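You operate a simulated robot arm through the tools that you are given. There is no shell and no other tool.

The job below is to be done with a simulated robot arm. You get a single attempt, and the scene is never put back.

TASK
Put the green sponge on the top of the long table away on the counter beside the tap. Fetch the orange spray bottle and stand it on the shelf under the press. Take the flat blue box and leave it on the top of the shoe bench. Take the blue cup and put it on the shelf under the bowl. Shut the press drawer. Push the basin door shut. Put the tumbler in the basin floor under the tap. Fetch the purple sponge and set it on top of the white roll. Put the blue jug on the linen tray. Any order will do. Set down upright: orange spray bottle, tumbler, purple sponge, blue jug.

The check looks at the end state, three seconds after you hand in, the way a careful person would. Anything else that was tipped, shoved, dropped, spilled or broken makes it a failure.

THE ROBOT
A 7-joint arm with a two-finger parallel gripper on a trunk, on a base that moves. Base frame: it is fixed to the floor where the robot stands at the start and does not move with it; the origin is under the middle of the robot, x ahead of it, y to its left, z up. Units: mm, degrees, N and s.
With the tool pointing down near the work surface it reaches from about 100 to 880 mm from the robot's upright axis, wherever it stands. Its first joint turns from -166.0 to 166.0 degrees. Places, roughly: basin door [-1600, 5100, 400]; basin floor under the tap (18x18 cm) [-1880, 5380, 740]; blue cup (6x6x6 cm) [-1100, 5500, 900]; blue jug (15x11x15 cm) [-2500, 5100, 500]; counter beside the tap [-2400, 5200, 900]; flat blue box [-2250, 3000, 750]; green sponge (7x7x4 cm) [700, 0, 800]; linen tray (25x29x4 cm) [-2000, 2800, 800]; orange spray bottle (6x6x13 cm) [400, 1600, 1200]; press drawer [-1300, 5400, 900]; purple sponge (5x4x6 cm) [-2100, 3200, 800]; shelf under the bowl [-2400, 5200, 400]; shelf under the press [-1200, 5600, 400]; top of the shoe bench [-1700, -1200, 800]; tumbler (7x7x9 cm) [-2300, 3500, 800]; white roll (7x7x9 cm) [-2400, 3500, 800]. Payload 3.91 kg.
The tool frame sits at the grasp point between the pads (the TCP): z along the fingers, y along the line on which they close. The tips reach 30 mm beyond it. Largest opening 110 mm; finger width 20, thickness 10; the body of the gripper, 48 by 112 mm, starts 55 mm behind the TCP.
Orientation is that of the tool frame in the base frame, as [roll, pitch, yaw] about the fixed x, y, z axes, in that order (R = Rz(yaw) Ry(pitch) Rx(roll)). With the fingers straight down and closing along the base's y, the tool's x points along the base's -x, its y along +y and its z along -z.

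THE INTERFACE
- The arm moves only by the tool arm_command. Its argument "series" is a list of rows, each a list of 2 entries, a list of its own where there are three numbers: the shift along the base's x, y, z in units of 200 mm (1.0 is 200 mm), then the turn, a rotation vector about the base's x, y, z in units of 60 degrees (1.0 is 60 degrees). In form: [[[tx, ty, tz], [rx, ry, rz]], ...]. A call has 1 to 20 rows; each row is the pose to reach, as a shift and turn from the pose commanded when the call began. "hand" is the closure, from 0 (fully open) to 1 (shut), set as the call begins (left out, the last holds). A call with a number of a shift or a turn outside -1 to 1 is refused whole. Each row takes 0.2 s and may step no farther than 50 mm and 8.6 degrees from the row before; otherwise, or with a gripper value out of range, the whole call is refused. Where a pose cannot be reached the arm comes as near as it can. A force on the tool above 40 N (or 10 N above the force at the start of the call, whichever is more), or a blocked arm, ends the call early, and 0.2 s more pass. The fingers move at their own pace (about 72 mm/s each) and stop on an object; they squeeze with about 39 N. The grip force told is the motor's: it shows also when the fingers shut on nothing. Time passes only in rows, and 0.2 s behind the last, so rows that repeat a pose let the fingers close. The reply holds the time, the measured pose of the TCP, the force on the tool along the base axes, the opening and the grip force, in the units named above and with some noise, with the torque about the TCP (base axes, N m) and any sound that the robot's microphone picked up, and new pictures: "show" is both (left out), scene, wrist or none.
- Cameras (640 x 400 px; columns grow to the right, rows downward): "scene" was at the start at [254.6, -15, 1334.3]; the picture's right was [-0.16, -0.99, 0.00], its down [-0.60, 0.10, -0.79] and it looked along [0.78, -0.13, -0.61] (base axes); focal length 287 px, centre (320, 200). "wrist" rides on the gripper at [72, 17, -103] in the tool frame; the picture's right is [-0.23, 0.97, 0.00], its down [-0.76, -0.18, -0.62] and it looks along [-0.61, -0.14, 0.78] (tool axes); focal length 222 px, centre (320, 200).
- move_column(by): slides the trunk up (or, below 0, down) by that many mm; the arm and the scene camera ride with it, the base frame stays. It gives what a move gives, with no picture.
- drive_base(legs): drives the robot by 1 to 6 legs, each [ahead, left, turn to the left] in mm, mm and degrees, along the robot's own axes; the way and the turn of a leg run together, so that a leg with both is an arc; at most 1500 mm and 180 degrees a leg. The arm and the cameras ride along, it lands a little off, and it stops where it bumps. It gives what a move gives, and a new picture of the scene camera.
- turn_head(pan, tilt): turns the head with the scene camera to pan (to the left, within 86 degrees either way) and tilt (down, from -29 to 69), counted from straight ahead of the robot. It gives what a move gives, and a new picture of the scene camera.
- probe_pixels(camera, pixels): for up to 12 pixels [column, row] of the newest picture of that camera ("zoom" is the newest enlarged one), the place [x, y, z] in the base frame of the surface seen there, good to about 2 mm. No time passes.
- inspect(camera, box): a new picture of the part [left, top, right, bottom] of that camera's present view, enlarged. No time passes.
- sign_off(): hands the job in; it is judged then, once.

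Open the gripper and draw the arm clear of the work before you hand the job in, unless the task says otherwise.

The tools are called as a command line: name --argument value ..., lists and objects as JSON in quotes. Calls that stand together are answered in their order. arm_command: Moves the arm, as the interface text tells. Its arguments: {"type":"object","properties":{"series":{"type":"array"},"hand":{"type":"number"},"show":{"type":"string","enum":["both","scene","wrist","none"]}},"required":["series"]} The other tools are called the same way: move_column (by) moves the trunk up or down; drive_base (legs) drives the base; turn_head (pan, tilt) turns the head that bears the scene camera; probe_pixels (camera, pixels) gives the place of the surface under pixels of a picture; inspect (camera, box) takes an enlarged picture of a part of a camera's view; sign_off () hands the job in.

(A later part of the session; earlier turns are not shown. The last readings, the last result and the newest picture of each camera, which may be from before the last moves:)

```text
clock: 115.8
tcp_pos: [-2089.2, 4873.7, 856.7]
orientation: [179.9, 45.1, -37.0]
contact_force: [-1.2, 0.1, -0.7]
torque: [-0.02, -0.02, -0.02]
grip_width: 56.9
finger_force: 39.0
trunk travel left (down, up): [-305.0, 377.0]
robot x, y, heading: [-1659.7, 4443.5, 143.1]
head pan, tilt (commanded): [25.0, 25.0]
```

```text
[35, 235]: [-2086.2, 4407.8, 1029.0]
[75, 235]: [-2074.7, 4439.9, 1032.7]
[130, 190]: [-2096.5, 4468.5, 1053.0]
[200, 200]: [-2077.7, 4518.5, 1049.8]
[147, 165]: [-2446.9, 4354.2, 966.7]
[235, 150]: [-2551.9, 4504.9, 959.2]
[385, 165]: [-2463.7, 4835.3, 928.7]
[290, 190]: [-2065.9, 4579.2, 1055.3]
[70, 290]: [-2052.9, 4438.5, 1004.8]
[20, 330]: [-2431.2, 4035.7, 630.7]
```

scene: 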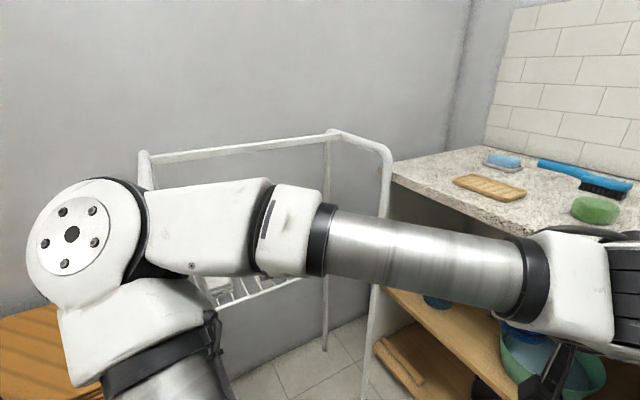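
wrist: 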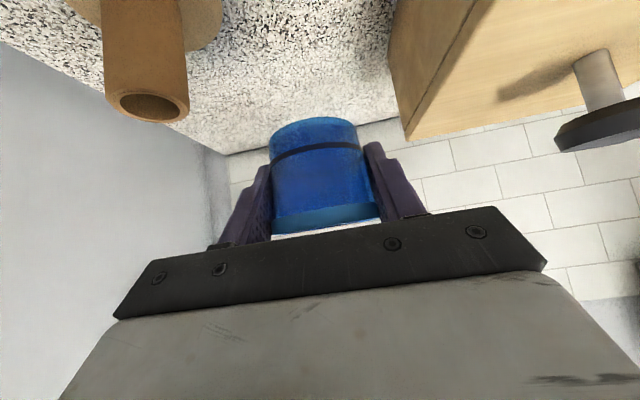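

The elbow is over 100 mm clear of the rack. I'll lower another 203 mm.

move_column --by -203

turn_head --pan 0 --tilt 20

```text
clock: 118.0
tcp_pos: [-2089.4, 4872.5, 654.7]
orientation: [179.9, 45.2, -37.0]
contact_force: [1.0, -0.4, -0.5]
torque: [-0.02, 0.0, 0.0]
grip_width: 57.0
finger_force: 39.6
trunk travel left (down, up): [-102.0, 580.0]
robot x, y, heading: [-1657.9, 4444.1, 143.4]
head pan, tilt (commanded): [25.0, 25.0]
```

```text
clock: 118.8
tcp_pos: [-2089.3, 4871.8, 654.5]
orientation: [179.7, 45.1, -37.1]
contact_force: [-0.3, -0.2, -0.5]
torque: [-0.02, 0.01, -0.02]
grip_width: 57.2
finger_force: 39.1
trunk travel left (down, up): [-102.0, 580.0]
robot x, y, heading: [-1657.5, 4446.5, 143.2]
head pan, tilt (commanded): [0.0, 20.0]
```

scene: 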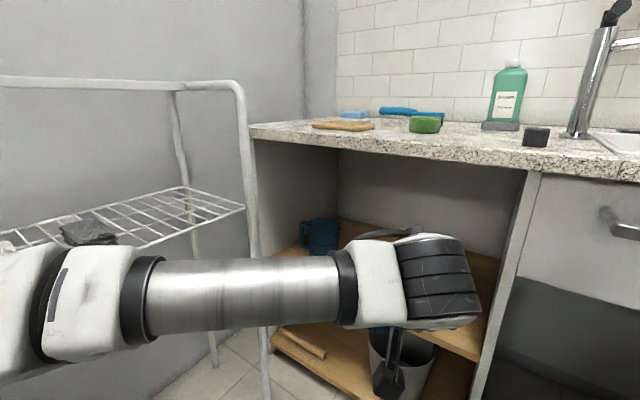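

Good low view of the shelf. I'll move the cup toward the shelf gap, first to about z 560, still in front of the shelf.

arm_command --series '[[[-0.13, 0.105, -0.08], [0, 0, 0]], [[-0.26, 0.21, -0.16], [0, 0, 0]], [[-0.4, 0.315, -0.24], [0, 0, 0]], [[-0.53, 0.42, -0.32], [0, 0, 0]], [[-0.67, 0.525, -0.4], [0, 0, 0]], [[-0.8, 0.63, -0.475], [0, 0, 0]]]' --show "both"

```text
clock: 120.2
tcp_pos: [-2248.2, 4998.7, 559.6]
orientation: [179.8, 45.1, -37.0]
contact_force: [0.5, 0.9, 0.4]
torque: [0.04, 0.02, -0.01]
grip_width: 57.1
finger_force: 39.1
trunk travel left (down, up): [-102.0, 580.0]
robot x, y, heading: [-1660.6, 4442.0, 143.0]
head pan, tilt (commanded): [0.0, 20.0]
```

scene: 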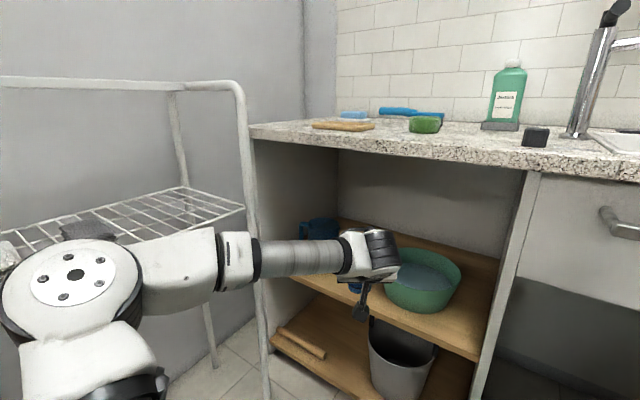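
wrist: 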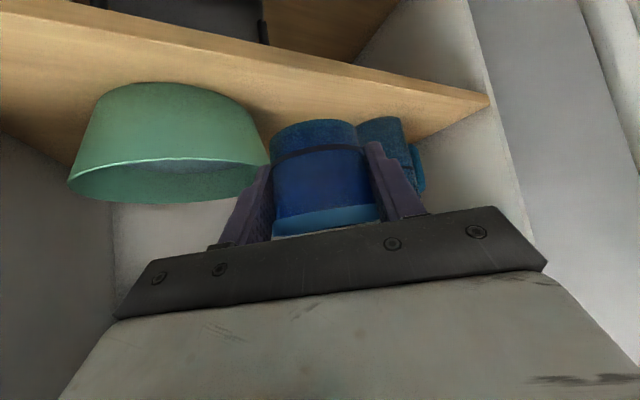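

The cup is between bowl and jug directions. I'll check elbow/rack and bowl/jug distances before going further in.

probe_pixels --camera "scene" --pixels '[[10, 290], [75, 275], [120, 260], [200, 235], [300, 250], [385, 245], [245, 200], [258, 300], [440, 265], [385, 290], [318, 228], [250, 330]]'

probe_pixels --camera "wrist" --pixels '[[260, 150], [200, 200], [160, 90], [400, 140], [420, 180], [300, 80], [450, 100], [75, 180]]'

```text
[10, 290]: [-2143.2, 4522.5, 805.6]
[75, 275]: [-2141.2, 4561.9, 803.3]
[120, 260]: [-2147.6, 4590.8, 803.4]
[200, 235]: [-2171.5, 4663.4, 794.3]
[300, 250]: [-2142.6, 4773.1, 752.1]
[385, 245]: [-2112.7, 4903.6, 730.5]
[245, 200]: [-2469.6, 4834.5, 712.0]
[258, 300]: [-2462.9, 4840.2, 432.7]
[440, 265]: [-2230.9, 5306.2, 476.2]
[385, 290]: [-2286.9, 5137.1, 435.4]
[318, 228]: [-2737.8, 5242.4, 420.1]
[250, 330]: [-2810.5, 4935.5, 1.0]
```

```text
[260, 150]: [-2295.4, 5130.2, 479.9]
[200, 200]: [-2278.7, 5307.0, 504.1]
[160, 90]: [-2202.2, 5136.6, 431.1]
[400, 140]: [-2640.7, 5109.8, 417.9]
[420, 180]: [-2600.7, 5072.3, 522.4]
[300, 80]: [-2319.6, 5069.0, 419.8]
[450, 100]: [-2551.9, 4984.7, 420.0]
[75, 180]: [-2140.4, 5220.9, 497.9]
```

All clear: elbow ~200 mm from the rack, and the target spot has ~50 mm gaps to bowl and jug. I'll move in and start lowering.

arm_command --series '[[[-0.13, 0.107, 0], [0, 0, 0]], [[-0.26, 0.214, -0.05], [0, 0, 0]], [[-0.39, 0.32, -0.12], [0, 0, 0]], [[-0.51, 0.42, -0.2], [0, 0, 0]], [[-0.622, 0.515, -0.28], [0, 0, 0]], [[-0.622, 0.515, -0.4], [0, 0, 0]]]' --show "both"

```text
clock: 121.7
tcp_pos: [-2373.6, 5102.2, 479.9]
orientation: [179.8, 45.1, -36.9]
contact_force: [0.7, 0.0, -0.1]
torque: [-0.03, 0.0, 0.0]
grip_width: 56.9
finger_force: 38.9
trunk travel left (down, up): [-102.0, 580.0]
robot x, y, heading: [-1657.9, 4449.4, 143.2]
head pan, tilt (commanded): [0.0, 20.0]
```

scene: 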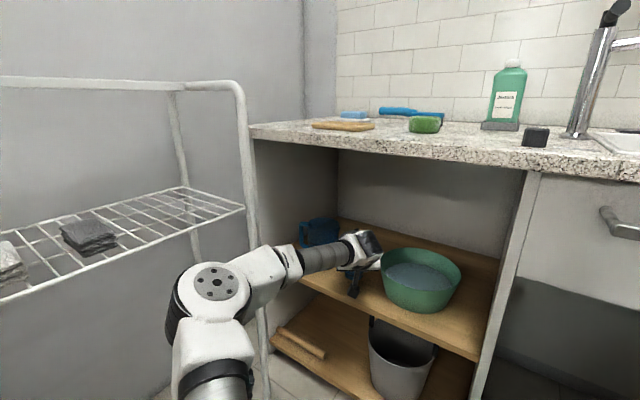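
wrist: 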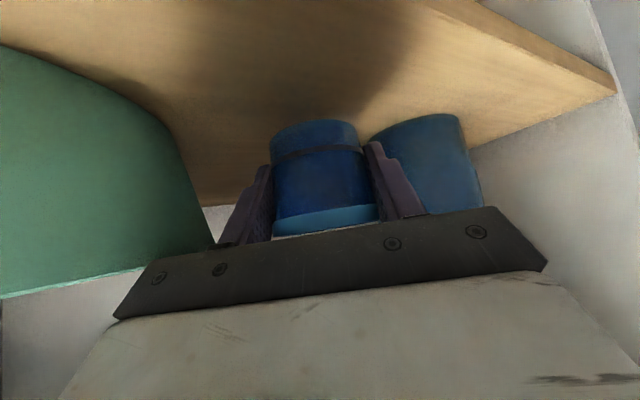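

The right end of the gripper body is only ~17 mm from the bowl rim, so I'll shift 20 mm left while lowering to just above the shelf.

arm_command --series '[[[-0.05, -0.016, 0], [0, 0, 0]], [[-0.1, -0.032, 0], [0, 0, 0]], [[-0.1, -0.032, -0.05], [0, 0, 0]], [[-0.1, -0.032, -0.1], [0, 0, 0]], [[-0.1, -0.032, -0.125], [0, 0, 0]]]' --show "wrist"

```text
clock: 122.8
tcp_pos: [-2392.4, 5094.8, 454.0]
orientation: [179.8, 45.1, -37.0]
contact_force: [0.7, -0.9, -0.8]
torque: [0.01, 0.01, -0.03]
grip_width: 56.7
finger_force: 39.3
trunk travel left (down, up): [-102.0, 580.0]
robot x, y, heading: [-1658.8, 4443.1, 143.1]
head pan, tilt (commanded): [0.0, 20.0]
```

wrist: 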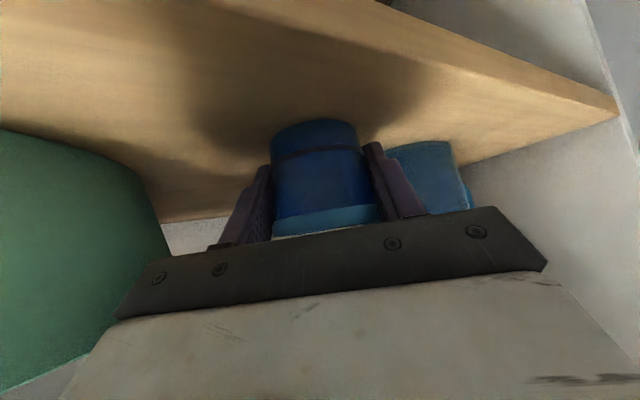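

No contact yet at z 454. I'll lower in 1–2 mm steps until there's contact.

arm_command --series '[[[0, 0, -0.01], [0, 0, 0]], [[0, 0, -0.015], [0, 0, 0]]]' --show "none"

```text
clock: 123.5
tcp_pos: [-2393.8, 5095.3, 452.7]
orientation: [179.7, 45.2, -37.0]
contact_force: [0.5, -1.3, 5.1]
torque: [-0.07, 0.1, 0.03]
grip_width: 56.8
finger_force: 38.6
trunk travel left (down, up): [-102.0, 580.0]
robot x, y, heading: [-1658.8, 4440.4, 143.3]
head pan, tilt (commanded): [0.0, 20.0]
```

Contact at 5 N: the cup is on the shelf. I'll open to 85 mm only.

arm_command --series '[[[0, 0, 0], [0, 0, 0]], [[0, 0, 0], [0, 0, 0]], [[0, 0, 0], [0, 0, 0]]]' --hand 0.22 --show "wrist"

```text
clock: 124.2
tcp_pos: [-2393.1, 5095.3, 452.1]
orientation: [179.7, 45.1, -37.0]
contact_force: [-0.5, -0.1, 0.4]
torque: [-0.01, 0.04, 0.03]
grip_width: 85.8
finger_force: 0.1
trunk travel left (down, up): [-102.0, 580.0]
robot x, y, heading: [-1657.6, 4443.6, 143.2]
head pan, tilt (commanded): [0.0, 20.0]
```

wrist: 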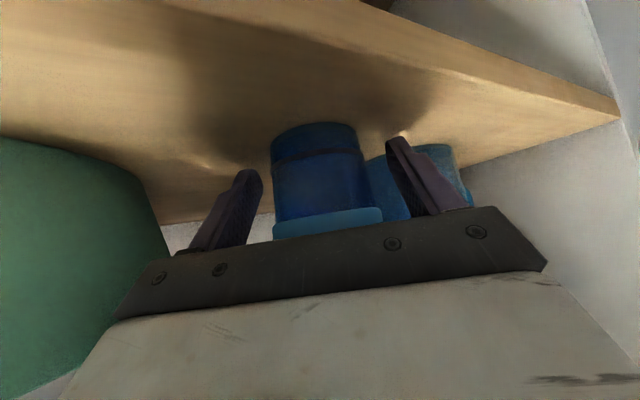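

The cup stands freely. I'll withdraw straight back along the tool axis.

arm_command --series '[[[0.057, -0.043, 0.071], [0, 0, 0]], [[0.14, -0.106, 0.177], [0, 0, 0]], [[0.254, -0.191, 0.318], [0, 0, 0]], [[0.367, -0.277, 0.46], [0, 0, 0]], [[0.48, -0.362, 0.6], [0, 0, 0]], [[0.565, -0.426, 0.707], [0, 0, 0]]]' --show "both"

```text
clock: 125.7
tcp_pos: [-2279.9, 5010.0, 592.5]
orientation: [179.8, 45.0, -36.9]
contact_force: [0.2, -0.5, -0.3]
torque: [0.0, 0.0, -0.01]
grip_width: 85.6
finger_force: 0.0
trunk travel left (down, up): [-102.0, 580.0]
robot x, y, heading: [-1655.8, 4436.7, 143.2]
head pan, tilt (commanded): [0.0, 20.0]
```

scene: 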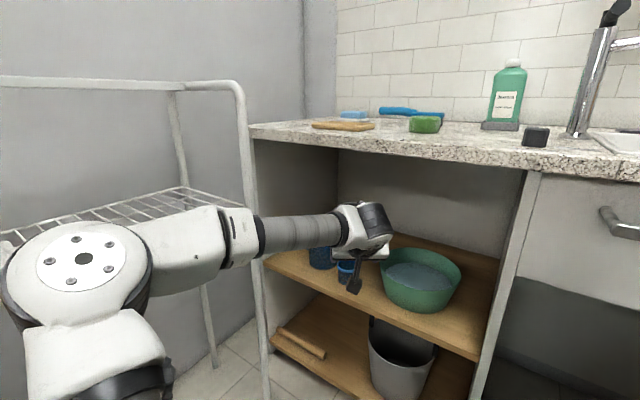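
wrist: 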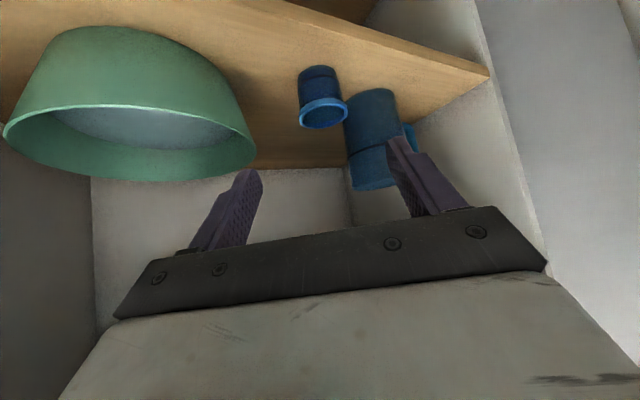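

The cup is standing on the shelf between bowl and jug. Next I'll shut the basin door: first retract the arm in this low posture, then back the base and turn to face the door.

arm_command --series '[[[0.16, -0.12, 0.03], [0, 0, 0]], [[0.32, -0.24, 0.06], [0, 0, 0]], [[0.48, -0.36, 0.09], [0, 0, 0]], [[0.64, -0.48, 0.12], [0, 0, 0]], [[0.8, -0.6, 0.15], [0, 0, 0]], [[0.96, -0.72, 0.15], [0, 0, 0]]]' --hand 1 --show "none"

drive_base --legs '[[-200, 52, 0], [0, 0, -35]]'

turn_head --pan -5 --tilt 25

```text
clock: 127.0
tcp_pos: [-2086.1, 4866.3, 620.4]
orientation: [179.8, 45.0, -37.3]
contact_force: [-0.3, 0.0, -0.3]
torque: [-0.03, -0.04, 0.01]
grip_width: 0.0
finger_force: 37.8
trunk travel left (down, up): [-102.0, 580.0]
robot x, y, heading: [-1655.1, 4444.2, 143.3]
head pan, tilt (commanded): [0.0, 20.0]
```

```text
clock: 129.9
tcp_pos: [-1777.0, 4828.4, 619.8]
orientation: [178.6, 44.4, -58.4]
contact_force: [-1.7, -3.6, 0.1]
torque: [0.09, -0.1, -0.08]
grip_width: 0.3
finger_force: 38.2
trunk travel left (down, up): [-102.0, 580.0]
robot x, y, heading: [-1526.5, 4279.7, 122.0]
head pan, tilt (commanded): [0.0, 20.0]
stopped in leg 2: the force on the tool passed its limit at 161 N (the readings are from after the stop); the commanded pose is now the measured one
```

scene: 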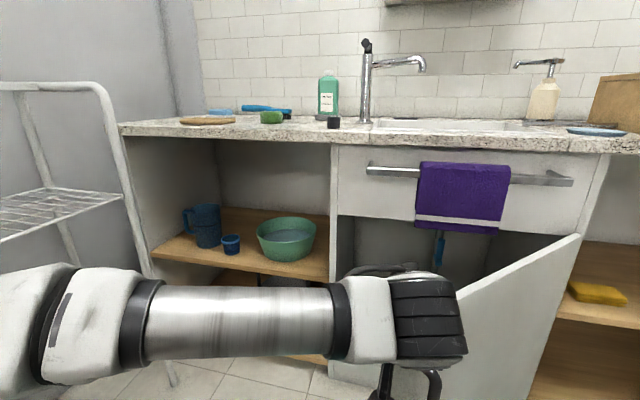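

```text
clock: 130.5
tcp_pos: [-1778.0, 4830.2, 619.9]
orientation: [178.6, 44.5, -58.5]
contact_force: [-2.1, -3.7, -1.2]
torque: [0.1, -0.06, -0.14]
grip_width: 0.0
finger_force: 37.8
trunk travel left (down, up): [-102.0, 580.0]
robot x, y, heading: [-1525.7, 4276.9, 121.6]
head pan, tilt (commanded): [-5.0, 25.0]
```

scene: 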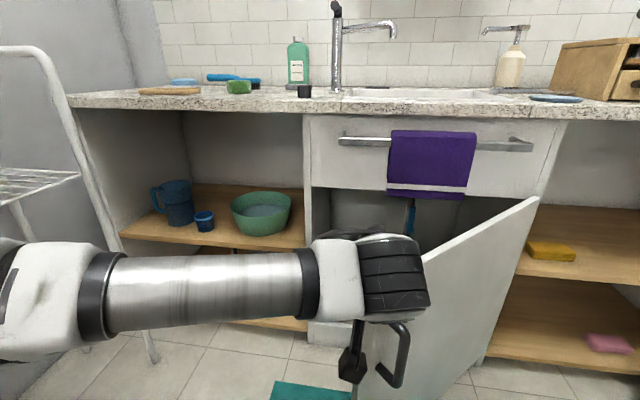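

The turn bumped the gripper against the door edge/handle. I'll look closely at the contact before moving away.

inspect --camera "scene" --box '[290, 210, 560, 400]'

inspect --camera "wrist" --box '[0, 0, 640, 400]'

probe_pixels --camera "scene" --pixels '[[403, 340], [388, 370], [360, 390], [480, 235], [535, 205], [420, 300], [352, 370], [355, 330], [420, 270], [440, 350]]'

```text
2.11 times, centred on (425, 305) of scene
```

zoom: 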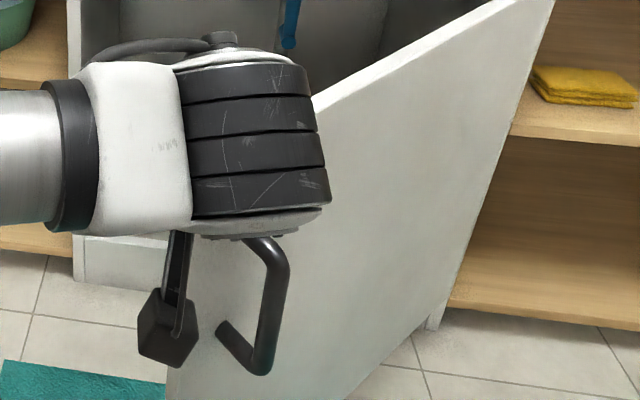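

```text
1.00 times, centred on (320, 200) of wrist (not enlarged: the box is as wide or as high as the picture)
```

zoom: 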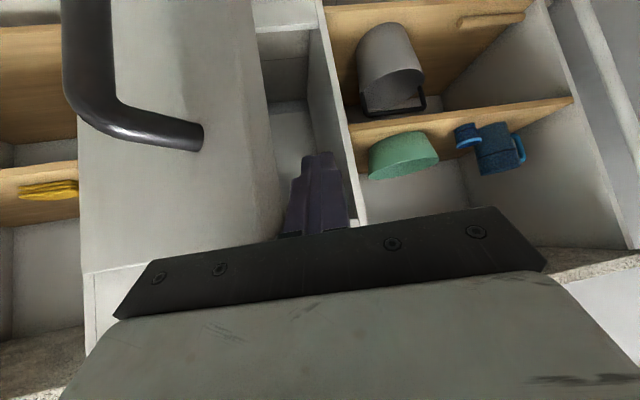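

```text
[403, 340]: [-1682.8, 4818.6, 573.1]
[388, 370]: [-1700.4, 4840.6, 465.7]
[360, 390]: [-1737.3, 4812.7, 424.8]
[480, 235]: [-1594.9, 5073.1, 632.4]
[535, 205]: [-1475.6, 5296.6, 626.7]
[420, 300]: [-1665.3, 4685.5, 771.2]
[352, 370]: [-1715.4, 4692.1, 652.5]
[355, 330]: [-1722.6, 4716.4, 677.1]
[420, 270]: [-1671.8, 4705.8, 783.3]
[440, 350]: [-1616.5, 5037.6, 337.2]
```

The closed fingers are resting against the free edge near the door top (z≈640); the door angle is unchanged. I'll raise the arm 110 mm to clear it, then finish the turn.

arm_command --series '[[[0, 0, 0.15], [0, 0, 0]], [[0, 0, 0.35], [0, 0, 0]], [[0, 0, 0.55], [0, 0, 0]]]' --show "none"

drive_base --legs '[[0, 0, -13.6]]'

```text
clock: 131.3
tcp_pos: [-1774.0, 4831.3, 729.4]
orientation: [178.3, 44.3, -59.2]
contact_force: [-0.9, -0.2, 0.0]
torque: [0.01, 0.0, -0.03]
grip_width: 0.3
finger_force: 37.6
trunk travel left (down, up): [-102.0, 580.0]
robot x, y, heading: [-1528.8, 4277.8, 121.4]
head pan, tilt (commanded): [-5.0, 25.0]
```

```text
clock: 132.6
tcp_pos: [-1641.5, 4872.3, 731.2]
orientation: [178.7, 44.5, -72.3]
contact_force: [0.3, 0.1, 0.1]
torque: [0.0, 0.0, 0.0]
grip_width: 0.2
finger_force: 37.7
trunk travel left (down, up): [-102.0, 580.0]
robot x, y, heading: [-1527.8, 4286.9, 108.4]
head pan, tilt (commanded): [-5.0, 25.0]
```

scene: 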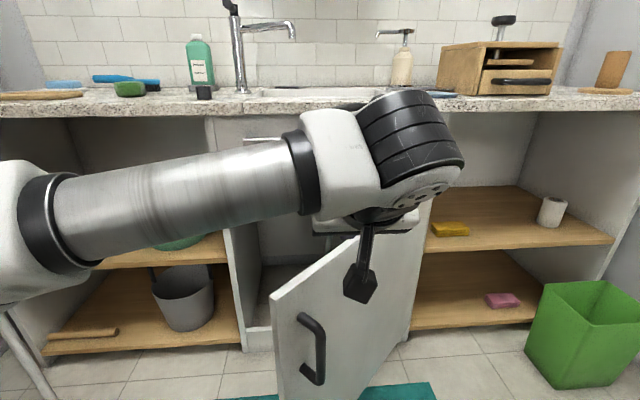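

From here the door with its handle at (315,350) is ahead, and the press drawer looks shut. I'll move the closed gripper to the front side of the door, right of the handle, and lower it.

arm_command --series '[[[0.12, -0.12, 0], [0, 0, 0]], [[0.24, -0.24, 0], [0, 0, 0]], [[0.36, -0.357, 0], [0, 0, 0]], [[0.36, -0.357, -0.22], [0, 0, 0]], [[0.36, -0.357, -0.44], [0, 0, 0]], [[0.36, -0.357, -0.66], [0, 0, 0]], [[0.36, -0.357, -0.85], [0, 0, 0]], [[0.36, -0.357, -1.0], [0, 0, 0]]]' --show "both"

```text
clock: 134.4
tcp_pos: [-1537.2, 4860.7, 564.9]
orientation: [178.7, 44.5, -72.3]
contact_force: [0.5, -0.1, -0.4]
torque: [0.04, -0.02, 0.02]
grip_width: 0.1
finger_force: 37.7
out of reach, approached as far as the arm can: row 5, 6, 7, 8
trunk travel left (down, up): [-102.0, 580.0]
robot x, y, heading: [-1528.4, 4283.2, 108.3]
head pan, tilt (commanded): [-5.0, 25.0]
```

scene: 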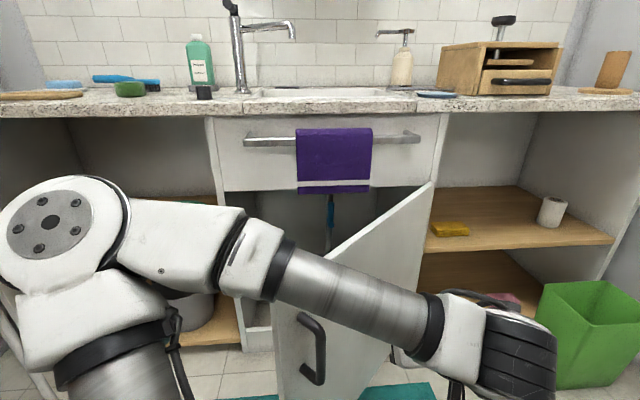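
wrist: 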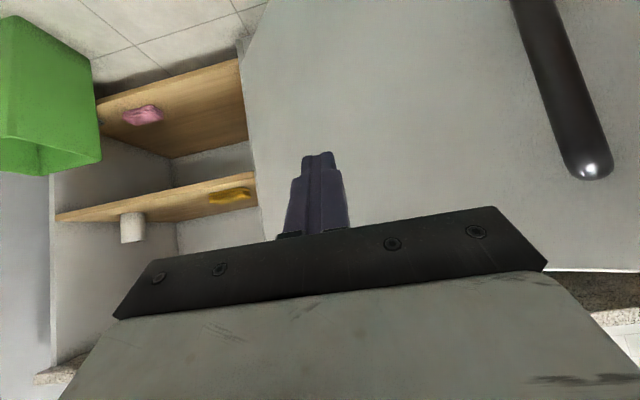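

The arm can't go lower at this close range; it's at u≈40, v≈5098, z 565, in front of the door face. I'll lower the trunk 100 mm more so the push happens under the towel, and check where the towel hangs.

move_column --by -100

turn_head --pan -5 --tilt 30

probe_pixels --camera "scene" --pixels '[[333, 150], [333, 165], [250, 115], [410, 112], [310, 310], [320, 340], [280, 290], [430, 165], [370, 200], [330, 110]]'

```text
clock: 135.9
tcp_pos: [-1534.8, 4858.4, 535.0]
orientation: [178.5, 45.0, -73.0]
contact_force: [0.3, -0.1, 0.9]
torque: [0.02, 0.04, -0.05]
grip_width: 0.1
finger_force: 37.4
trunk travel left (down, up): [-65.0, 617.0]
robot x, y, heading: [-1528.5, 4281.6, 108.0]
head pan, tilt (commanded): [-5.0, 25.0]
stopped: the arm was blocked; the commanded pose is now the measured one
```

```text
clock: 136.6
tcp_pos: [-1533.5, 4858.4, 536.1]
orientation: [178.3, 45.1, -72.9]
contact_force: [-0.8, 0.6, 0.4]
torque: [0.01, -0.01, 0.0]
grip_width: 0.1
finger_force: 37.3
trunk travel left (down, up): [-65.0, 617.0]
robot x, y, heading: [-1528.6, 4279.2, 108.2]
head pan, tilt (commanded): [-5.0, 30.0]
```

scene: 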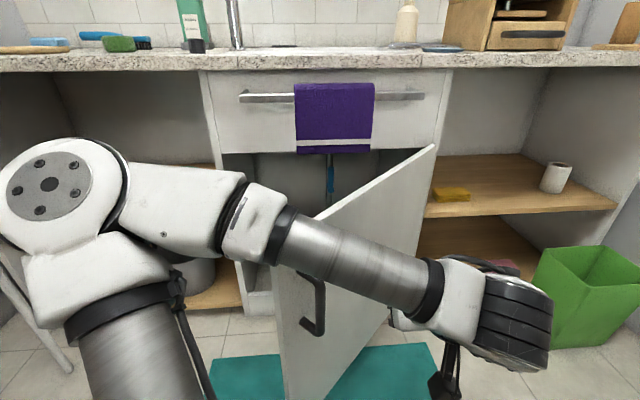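

```text
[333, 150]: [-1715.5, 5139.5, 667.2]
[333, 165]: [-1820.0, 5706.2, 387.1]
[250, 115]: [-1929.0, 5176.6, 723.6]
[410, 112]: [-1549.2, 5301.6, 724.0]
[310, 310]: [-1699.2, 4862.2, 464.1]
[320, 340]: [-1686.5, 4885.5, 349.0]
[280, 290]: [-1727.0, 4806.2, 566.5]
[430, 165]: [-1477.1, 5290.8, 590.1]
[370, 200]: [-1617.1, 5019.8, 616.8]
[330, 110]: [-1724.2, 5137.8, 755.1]
```

The trunk stopped after 35 mm because something blocked the arm. I'll locate the forearm relative to the door and handle.

probe_pixels --camera "scene" --pixels '[[260, 230], [300, 240], [350, 260], [400, 275], [300, 262], [235, 215], [440, 310], [410, 325], [150, 300], [50, 185], [130, 380], [305, 285]]'

inspect --camera "scene" --box '[220, 180, 480, 400]'

```text
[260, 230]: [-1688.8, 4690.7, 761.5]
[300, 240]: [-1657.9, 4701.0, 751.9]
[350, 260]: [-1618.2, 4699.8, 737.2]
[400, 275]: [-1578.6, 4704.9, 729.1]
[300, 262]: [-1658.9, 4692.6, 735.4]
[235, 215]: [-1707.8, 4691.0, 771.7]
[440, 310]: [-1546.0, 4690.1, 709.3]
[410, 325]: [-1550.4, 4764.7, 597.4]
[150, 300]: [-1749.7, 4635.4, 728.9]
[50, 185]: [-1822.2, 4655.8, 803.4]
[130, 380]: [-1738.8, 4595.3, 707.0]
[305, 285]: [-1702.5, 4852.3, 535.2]
```

```text
1.82 times, centred on (350, 290) of scene
```

zoom: 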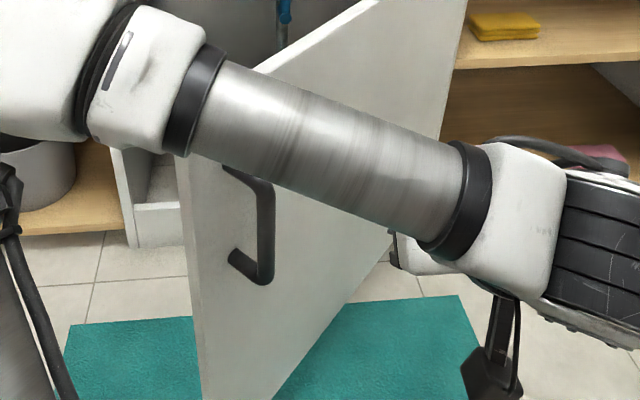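

The forearm is 125 mm in front of the door and above it, so no contact; the stop likely came from the unreached command. I'll try lowering a bit again.

move_column --by -60

```text
clock: 137.8
tcp_pos: [-1533.1, 4858.0, 536.9]
orientation: [177.9, 45.1, -73.4]
contact_force: [0.0, -0.1, -0.8]
torque: [0.01, 0.0, 0.02]
grip_width: 0.1
finger_force: 37.7
trunk travel left (down, up): [-66.0, 616.0]
robot x, y, heading: [-1526.8, 4279.0, 108.4]
head pan, tilt (commanded): [-5.0, 30.0]
stopped: the arm was blocked; the commanded pose is now the measured one
```

Still blocked at this height, so I'll raise the trunk 10 mm to free it and push the door from here, going lower as the arm extends.

move_column --by 12

arm_command --series '[[[-0.062, 0.19, 0], [0, 0, 0]], [[-0.124, 0.38, 0], [0, 0, 0]], [[-0.185, 0.57, -0.05], [0, 0, 0]]]' --show "both"

```text
clock: 138.3
tcp_pos: [-1533.5, 4860.0, 540.8]
orientation: [178.1, 44.9, -73.6]
contact_force: [0.1, -0.6, 0.1]
torque: [-0.01, 0.02, 0.0]
grip_width: 0.1
finger_force: 38.0
trunk travel left (down, up): [-78.0, 604.0]
robot x, y, heading: [-1528.5, 4278.5, 108.2]
head pan, tilt (commanded): [-5.0, 30.0]
```

```text
clock: 139.2
tcp_pos: [-1571.0, 4976.3, 533.8]
orientation: [178.2, 44.9, -73.5]
contact_force: [0.6, 0.5, 0.0]
torque: [0.04, 0.0, -0.02]
grip_width: 0.0
finger_force: 37.9
trunk travel left (down, up): [-78.0, 604.0]
robot x, y, heading: [-1529.4, 4283.8, 108.3]
head pan, tilt (commanded): [-5.0, 30.0]
```

scene: 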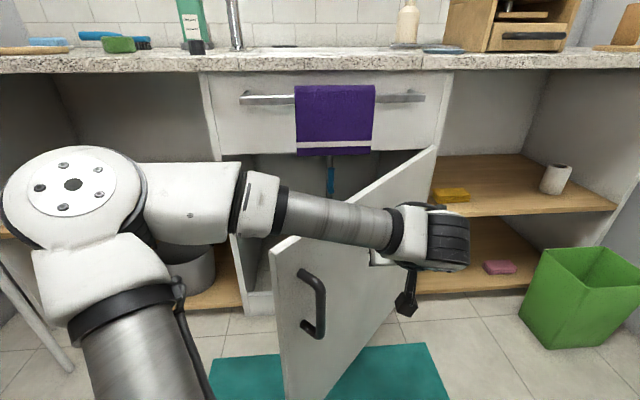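
wrist: 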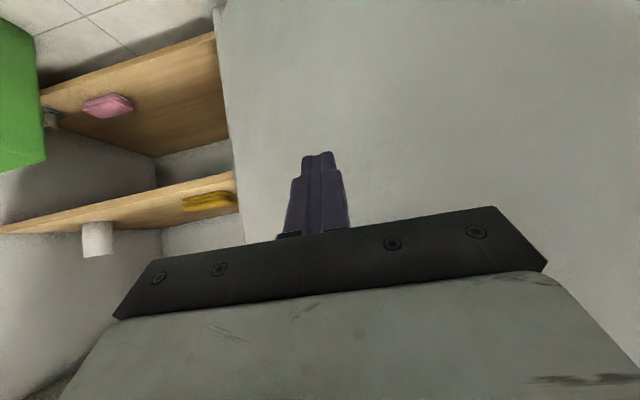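

The fingertips are ~75 mm short of the door face, right of the handle. I'll push forward now, drifting lower and slightly left.

arm_command --series '[[[-0.062, 0.19, -0.03], [0, 0, 0]], [[-0.124, 0.38, -0.06], [0, 0, 0]], [[-0.18, 0.47, -0.09], [0, 0, 0]], [[-0.25, 0.56, -0.12], [0, 0, 0]], [[-0.32, 0.65, -0.15], [0, 0, 0]]]' --show "both"

```text
clock: 140.3
tcp_pos: [-1634.1, 5103.2, 502.1]
orientation: [178.2, 44.9, -73.5]
contact_force: [0.7, -0.4, 0.1]
torque: [0.04, -0.04, 0.05]
grip_width: 0.0
finger_force: 37.7
trunk travel left (down, up): [-78.0, 604.0]
robot x, y, heading: [-1527.7, 4282.6, 108.3]
head pan, tilt (commanded): [-5.0, 30.0]
```

scene: 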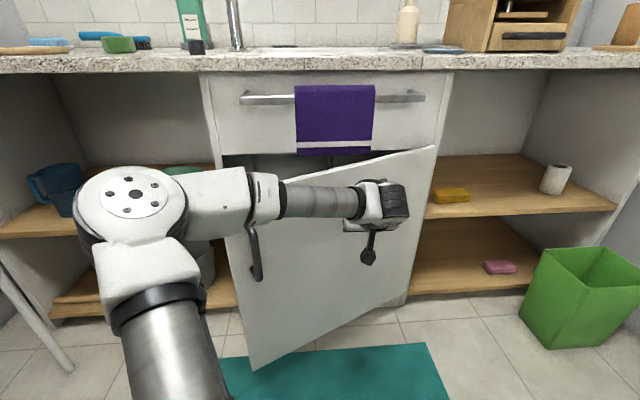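
wrist: 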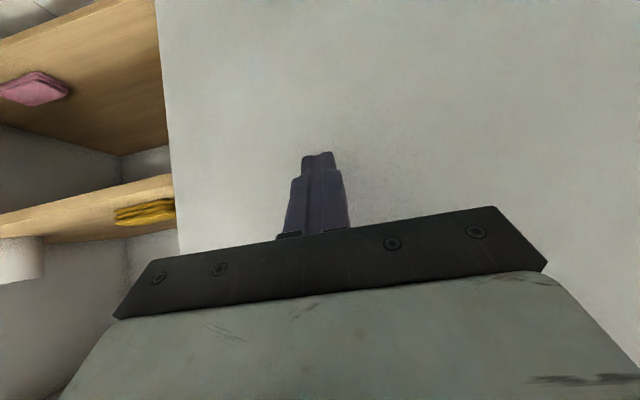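

The door is swinging shut. I'll continue pushing forward and left.

arm_command --series '[[[-0.1, 0.08, -0.02], [0, 0, 0]], [[-0.2, 0.16, -0.04], [0, 0, 0]], [[-0.31, 0.235, -0.06], [0, 0, 0]], [[-0.415, 0.31, -0.08], [0, 0, 0]]]' --show "both"

```text
clock: 141.3
tcp_pos: [-1719.3, 5166.5, 485.4]
orientation: [178.0, 45.0, -73.5]
contact_force: [0.6, -0.2, 0.3]
torque: [0.02, -0.04, -0.01]
grip_width: 0.0
finger_force: 37.7
trunk travel left (down, up): [-78.0, 604.0]
robot x, y, heading: [-1527.1, 4279.0, 108.3]
head pan, tilt (commanded): [-5.0, 30.0]
```

scene: 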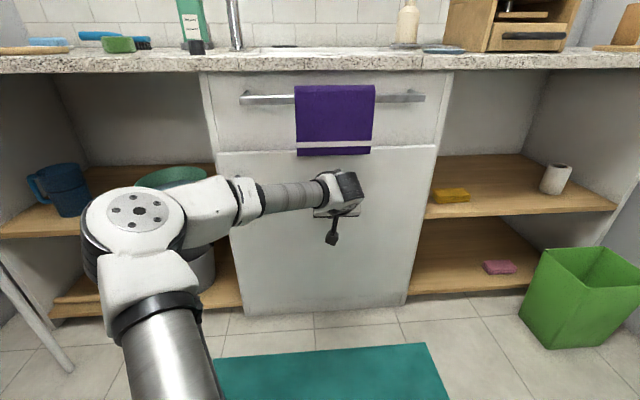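
wrist: 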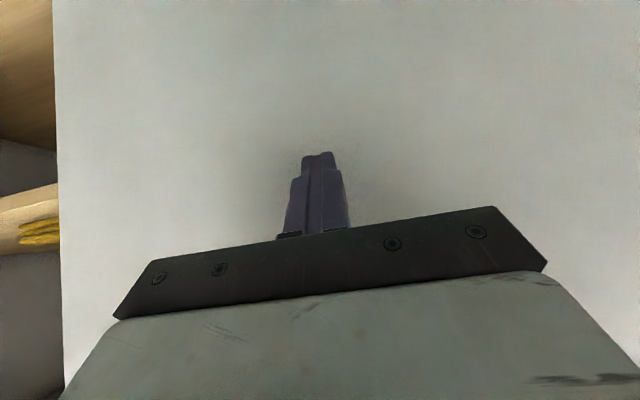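

The door is almost shut. I'll keep pushing in small steps until resistance.

arm_command --series '[[[-0.0078, 0.0238, 0], [0, 0, 0]], [[-0.0155, 0.0476, 0], [0, 0, 0]], [[-0.0232, 0.0713, 0], [0, 0, 0]], [[-0.031, 0.095, 0], [0, 0, 0]], [[-0.0386, 0.119, 0], [0, 0, 0]], [[-0.0464, 0.1427, 0], [0, 0, 0]]]' --show "both"

```text
clock: 142.8
tcp_pos: [-1727.4, 5194.7, 487.0]
orientation: [178.1, 44.9, -73.5]
contact_force: [-0.3, -0.4, 1.4]
torque: [-0.05, 0.01, -0.01]
grip_width: 0.0
finger_force: 38.2
trunk travel left (down, up): [-78.0, 604.0]
robot x, y, heading: [-1527.4, 4287.1, 108.5]
head pan, tilt (commanded): [-5.0, 30.0]
```

scene: 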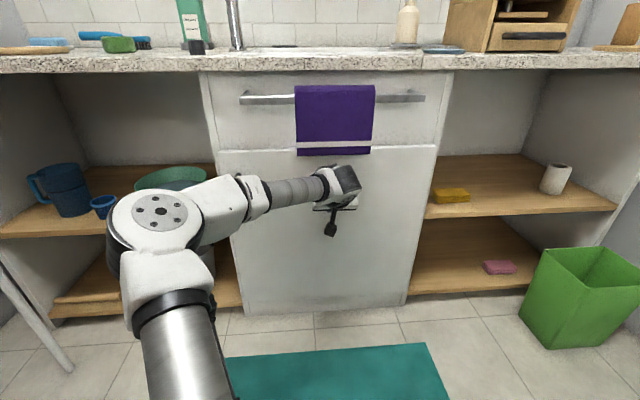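
wrist: 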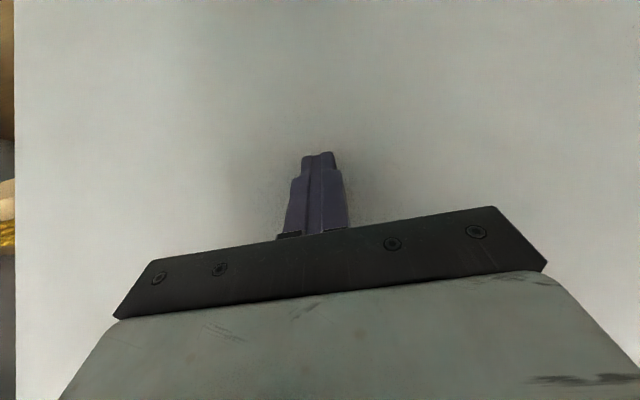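

I'll measure door face vs. the cabinet front to see how much it's still open.

probe_pixels --camera "scene" --pixels '[[420, 160], [410, 270], [300, 290], [255, 290], [240, 160], [285, 170], [260, 130], [400, 130], [215, 130], [440, 130], [250, 310], [330, 300]]'

```text
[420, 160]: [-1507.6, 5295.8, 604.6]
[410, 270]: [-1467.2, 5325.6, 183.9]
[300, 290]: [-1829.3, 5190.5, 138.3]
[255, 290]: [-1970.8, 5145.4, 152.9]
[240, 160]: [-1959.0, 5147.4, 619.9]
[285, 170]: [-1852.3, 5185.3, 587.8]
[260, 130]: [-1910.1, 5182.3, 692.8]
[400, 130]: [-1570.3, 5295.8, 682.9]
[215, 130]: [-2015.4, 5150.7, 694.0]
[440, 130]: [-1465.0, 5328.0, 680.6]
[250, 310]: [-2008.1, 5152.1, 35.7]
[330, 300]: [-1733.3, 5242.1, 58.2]
```

The door face lies at v≈5502 across its full width, parallel and overlaying the carcass front (5520), so it's shut. One last gentle press to seat it.

arm_command --series '[[[-0.0062, 0.019, 0], [0, 0, 0]], [[-0.0124, 0.038, 0], [0, 0, 0]], [[-0.0186, 0.057, 0], [0, 0, 0]]]' --show "none"

```text
clock: 143.2
tcp_pos: [-1727.5, 5193.8, 486.6]
orientation: [178.0, 44.5, -73.5]
contact_force: [2.9, -7.5, 4.6]
torque: [0.0, 0.03, 0.01]
grip_width: 0.1
finger_force: 37.3
trunk travel left (down, up): [-78.0, 604.0]
robot x, y, heading: [-1532.7, 4278.8, 108.3]
head pan, tilt (commanded): [-5.0, 30.0]
stopped in row 2: the force on the tool passed its limit at 50 N (the readings are from after the stop); the commanded pose is now the measured one
```

Hard stop reached, so the basin door is shut. I'll pull the arm back and look at the jug.

arm_command --series '[[[0.0618, -0.19, 0], [0, 0, 0]], [[0.1236, -0.38, 0], [0, 0, 0]], [[0.1854, -0.57, 0], [0, 0, 0]], [[0.247, -0.76, 0.0], [0, 0, 0]], [[0.3, -0.92, 0.15], [0, 0, 0]]]' --show "none"

turn_head --pan 25 --tilt 25

inspect --camera "scene" --box '[100, 100, 340, 300]'

```text
clock: 144.4
tcp_pos: [-1666.9, 5011.8, 516.0]
orientation: [178.1, 44.5, -73.3]
contact_force: [-0.3, 0.2, -0.2]
torque: [0.0, -0.02, -0.02]
grip_width: 0.0
finger_force: 37.2
trunk travel left (down, up): [-78.0, 604.0]
robot x, y, heading: [-1526.9, 4283.4, 108.2]
head pan, tilt (commanded): [-5.0, 30.0]
```

```text
clock: 145.4
tcp_pos: [-1666.5, 5012.4, 515.7]
orientation: [178.1, 44.4, -73.2]
contact_force: [-0.1, -0.2, -0.3]
torque: [-0.02, 0.03, -0.01]
grip_width: 0.0
finger_force: 37.7
trunk travel left (down, up): [-78.0, 604.0]
robot x, y, heading: [-1529.5, 4280.6, 108.4]
head pan, tilt (commanded): [25.0, 25.0]
```

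scene: 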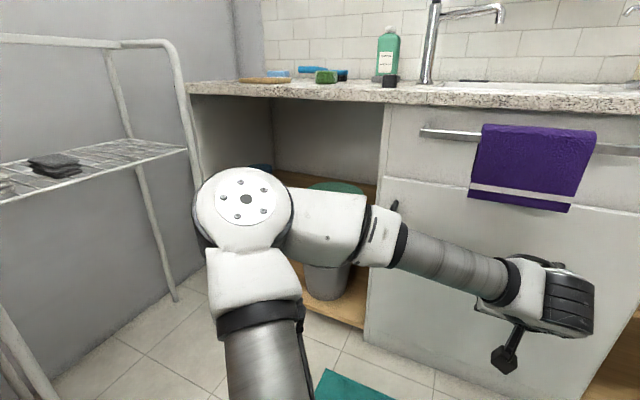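

```text
2.00 times, centred on (220, 200) of scene
```

zoom: 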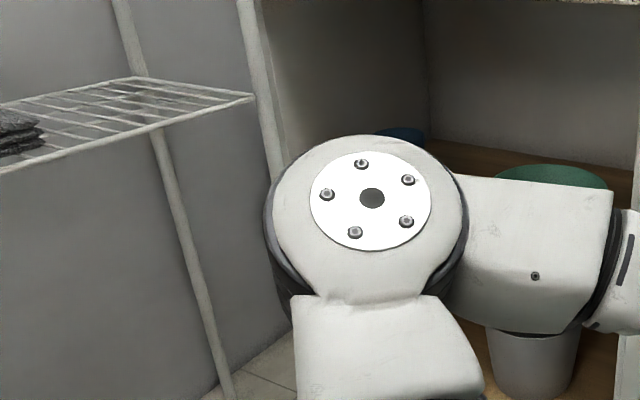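

The elbow hides the jug from here, so I'll slide the base 250 mm left for a clear view of it.

drive_base --legs '[[0, 250, 0]]'

inspect --camera "scene" --box '[200, 80, 420, 280]'

```text
clock: 147.9
tcp_pos: [-1905.5, 4934.3, 515.9]
orientation: [178.2, 44.4, -73.2]
contact_force: [-0.4, 0.1, 0.9]
torque: [-0.02, -0.01, -0.02]
grip_width: 0.0
finger_force: 37.5
trunk travel left (down, up): [-78.0, 604.0]
robot x, y, heading: [-1765.4, 4204.0, 108.4]
head pan, tilt (commanded): [25.0, 25.0]
```

scene: 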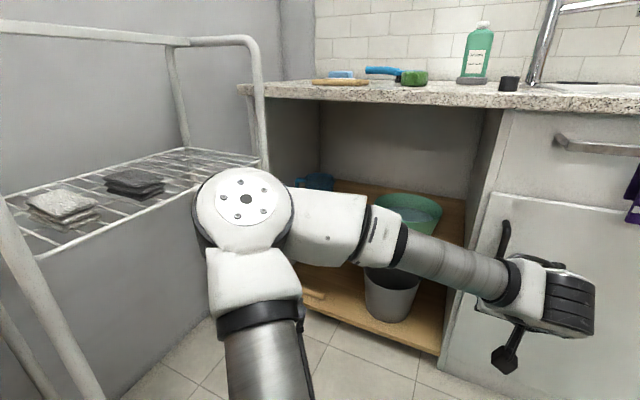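

```text
2.00 times, centred on (310, 180) of scene
```

zoom: 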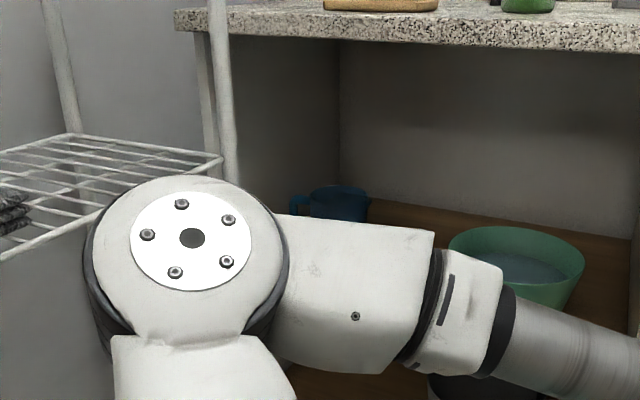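

I'll approach the jug by its handle from the right side. I'll turn the base left 34° and shift right so the elbow keeps clear of the rack, with the arm still low.

drive_base --legs '[[0, 0, 33.6], [0, -174, 0]]'

arm_command --series '[[[0, 0, 0], [0, 0, 0]]]' --hand 0 --show "wrist"

```text
clock: 151.6
tcp_pos: [-2177.4, 4872.1, 515.1]
orientation: [178.2, 44.4, -39.7]
contact_force: [-0.3, -0.2, 0.8]
torque: [0.01, -0.02, 0.02]
grip_width: 0.0
finger_force: 37.8
trunk travel left (down, up): [-78.0, 604.0]
robot x, y, heading: [-1659.7, 4344.2, 142.0]
head pan, tilt (commanded): [25.0, 25.0]
```

scene: 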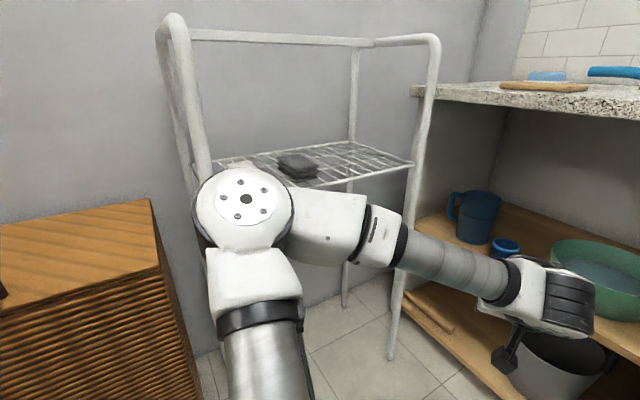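

```text
clock: 152.0
tcp_pos: [-2178.1, 4872.3, 514.9]
orientation: [178.2, 44.4, -39.7]
contact_force: [-0.5, -0.9, 0.6]
torque: [0.0, -0.01, -0.03]
grip_width: 53.4
finger_force: 0.2
trunk travel left (down, up): [-78.0, 604.0]
robot x, y, heading: [-1655.7, 4340.2, 141.9]
head pan, tilt (commanded): [25.0, 25.0]
```

wrist: 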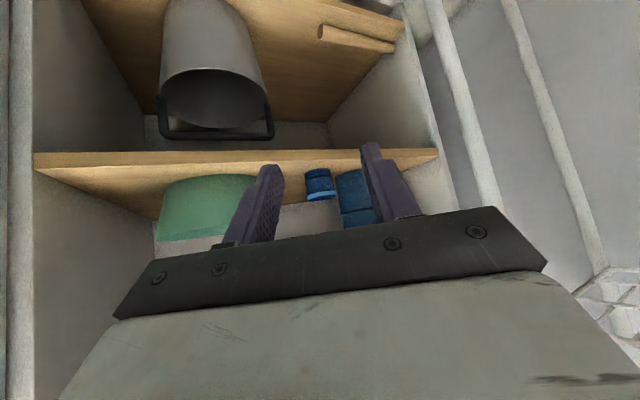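

The jug is now visible in the scene at (475,215), handle at its left. I'll zoom in and probe its shape.

inspect --camera "scene" --box '[420, 160, 540, 270]'

```text
3.64 times, centred on (480, 215) of scene
```

zoom: 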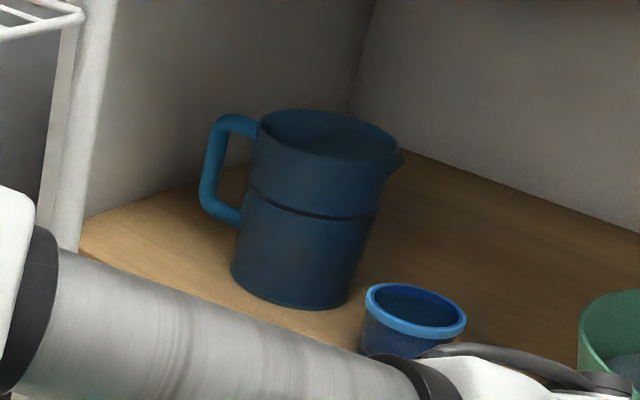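

I'll probe the jug's rim, base, and handle bar points in this zoom.

probe_pixels --camera "zoom" --pixels '[[240, 270], [290, 300], [345, 298], [262, 128], [325, 165], [385, 150], [215, 165], [207, 180], [240, 122], [225, 213], [248, 185], [300, 220]]'

probe_pixels --camera "zoom" --pixels '[[110, 215], [180, 170], [100, 150], [340, 112], [398, 155], [310, 135], [213, 145], [212, 195], [232, 165], [260, 200], [355, 260], [150, 240]]'

```text
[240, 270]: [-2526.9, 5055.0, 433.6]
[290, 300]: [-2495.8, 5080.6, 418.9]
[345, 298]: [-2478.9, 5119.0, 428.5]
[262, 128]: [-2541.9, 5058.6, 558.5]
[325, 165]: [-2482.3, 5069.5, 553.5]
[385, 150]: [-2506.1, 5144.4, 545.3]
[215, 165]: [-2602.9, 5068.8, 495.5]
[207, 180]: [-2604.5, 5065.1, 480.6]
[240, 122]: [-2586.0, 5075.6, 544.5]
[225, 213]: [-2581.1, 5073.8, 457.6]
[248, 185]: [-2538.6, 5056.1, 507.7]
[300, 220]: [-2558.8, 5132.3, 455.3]
```

```text
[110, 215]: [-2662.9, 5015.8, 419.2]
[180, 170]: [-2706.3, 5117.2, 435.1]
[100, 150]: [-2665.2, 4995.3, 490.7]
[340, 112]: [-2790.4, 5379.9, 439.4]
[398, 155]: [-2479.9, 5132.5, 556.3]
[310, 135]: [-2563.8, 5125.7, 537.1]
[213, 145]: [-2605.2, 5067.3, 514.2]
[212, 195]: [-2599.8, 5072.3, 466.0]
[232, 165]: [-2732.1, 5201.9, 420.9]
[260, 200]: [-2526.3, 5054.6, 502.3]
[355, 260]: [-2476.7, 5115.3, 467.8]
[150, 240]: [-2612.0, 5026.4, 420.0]
```

The jug is a cylinder of about 48 mm radius centred near [-2523, 5103], rim at z≈558, handle pointing straight left, spout right. It fits within the 110 mm opening, so I'll straddle the body from the right-front. First I'll drive a little closer, flatten the tool pitch to 30° and yaw it further left.

drive_base --legs '[[123, -83, 0]]'

arm_command --series '[[[0, 0, 0.1], [0.09, 0.093, -0.01]], [[0, 0, 0.2], [0.183, 0.186, -0.021]]]' --hand 0 --show "none"

arm_command --series '[[[-0.05, 0.0, 0], [0, 0, 0.12]], [[-0.1, 0.0, 0], [0, 0, 0.245]]]' --show "both"

```text
clock: 153.3
tcp_pos: [-2222.8, 5012.9, 515.5]
orientation: [178.0, 44.4, -39.7]
contact_force: [-0.5, -0.1, 0.5]
torque: [-0.02, -0.03, -0.02]
grip_width: 110.1
finger_force: 0.1
trunk travel left (down, up): [-78.0, 604.0]
robot x, y, heading: [-1699.7, 4480.5, 142.1]
head pan, tilt (commanded): [25.0, 25.0]
```

scene: 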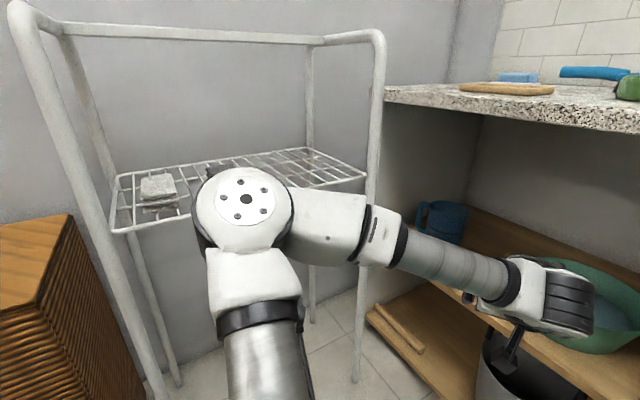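

```text
clock: 153.9
tcp_pos: [-2221.2, 5012.6, 555.9]
orientation: [-179.6, 60.1, -39.1]
contact_force: [0.9, -0.2, 0.7]
torque: [0.05, -0.02, 0.05]
grip_width: 110.1
finger_force: 0.0
trunk travel left (down, up): [-78.0, 604.0]
robot x, y, heading: [-1701.6, 4479.1, 142.1]
head pan, tilt (commanded): [25.0, 25.0]
```

```text
clock: 154.5
tcp_pos: [-2241.7, 5013.3, 556.1]
orientation: [-179.6, 60.1, -24.3]
contact_force: [0.2, -0.5, -0.3]
torque: [0.01, -0.03, -0.02]
grip_width: 110.1
finger_force: 0.0
trunk travel left (down, up): [-78.0, 604.0]
robot x, y, heading: [-1701.6, 4483.5, 142.1]
head pan, tilt (commanded): [25.0, 25.0]
```

scene: 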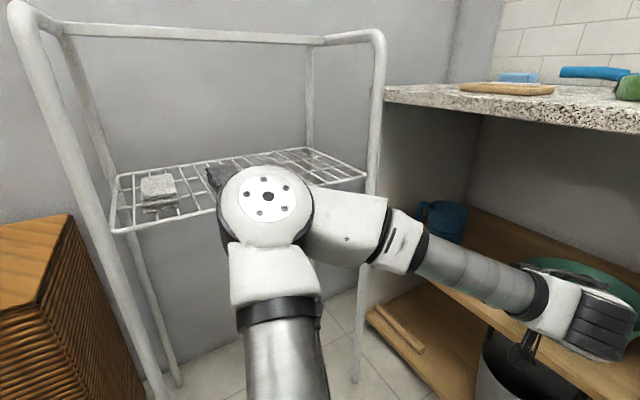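
wrist: 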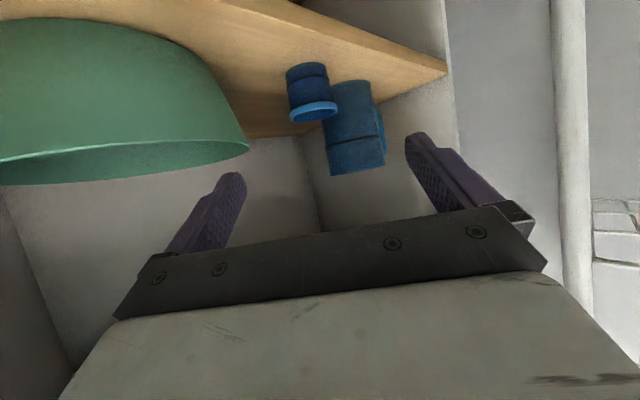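

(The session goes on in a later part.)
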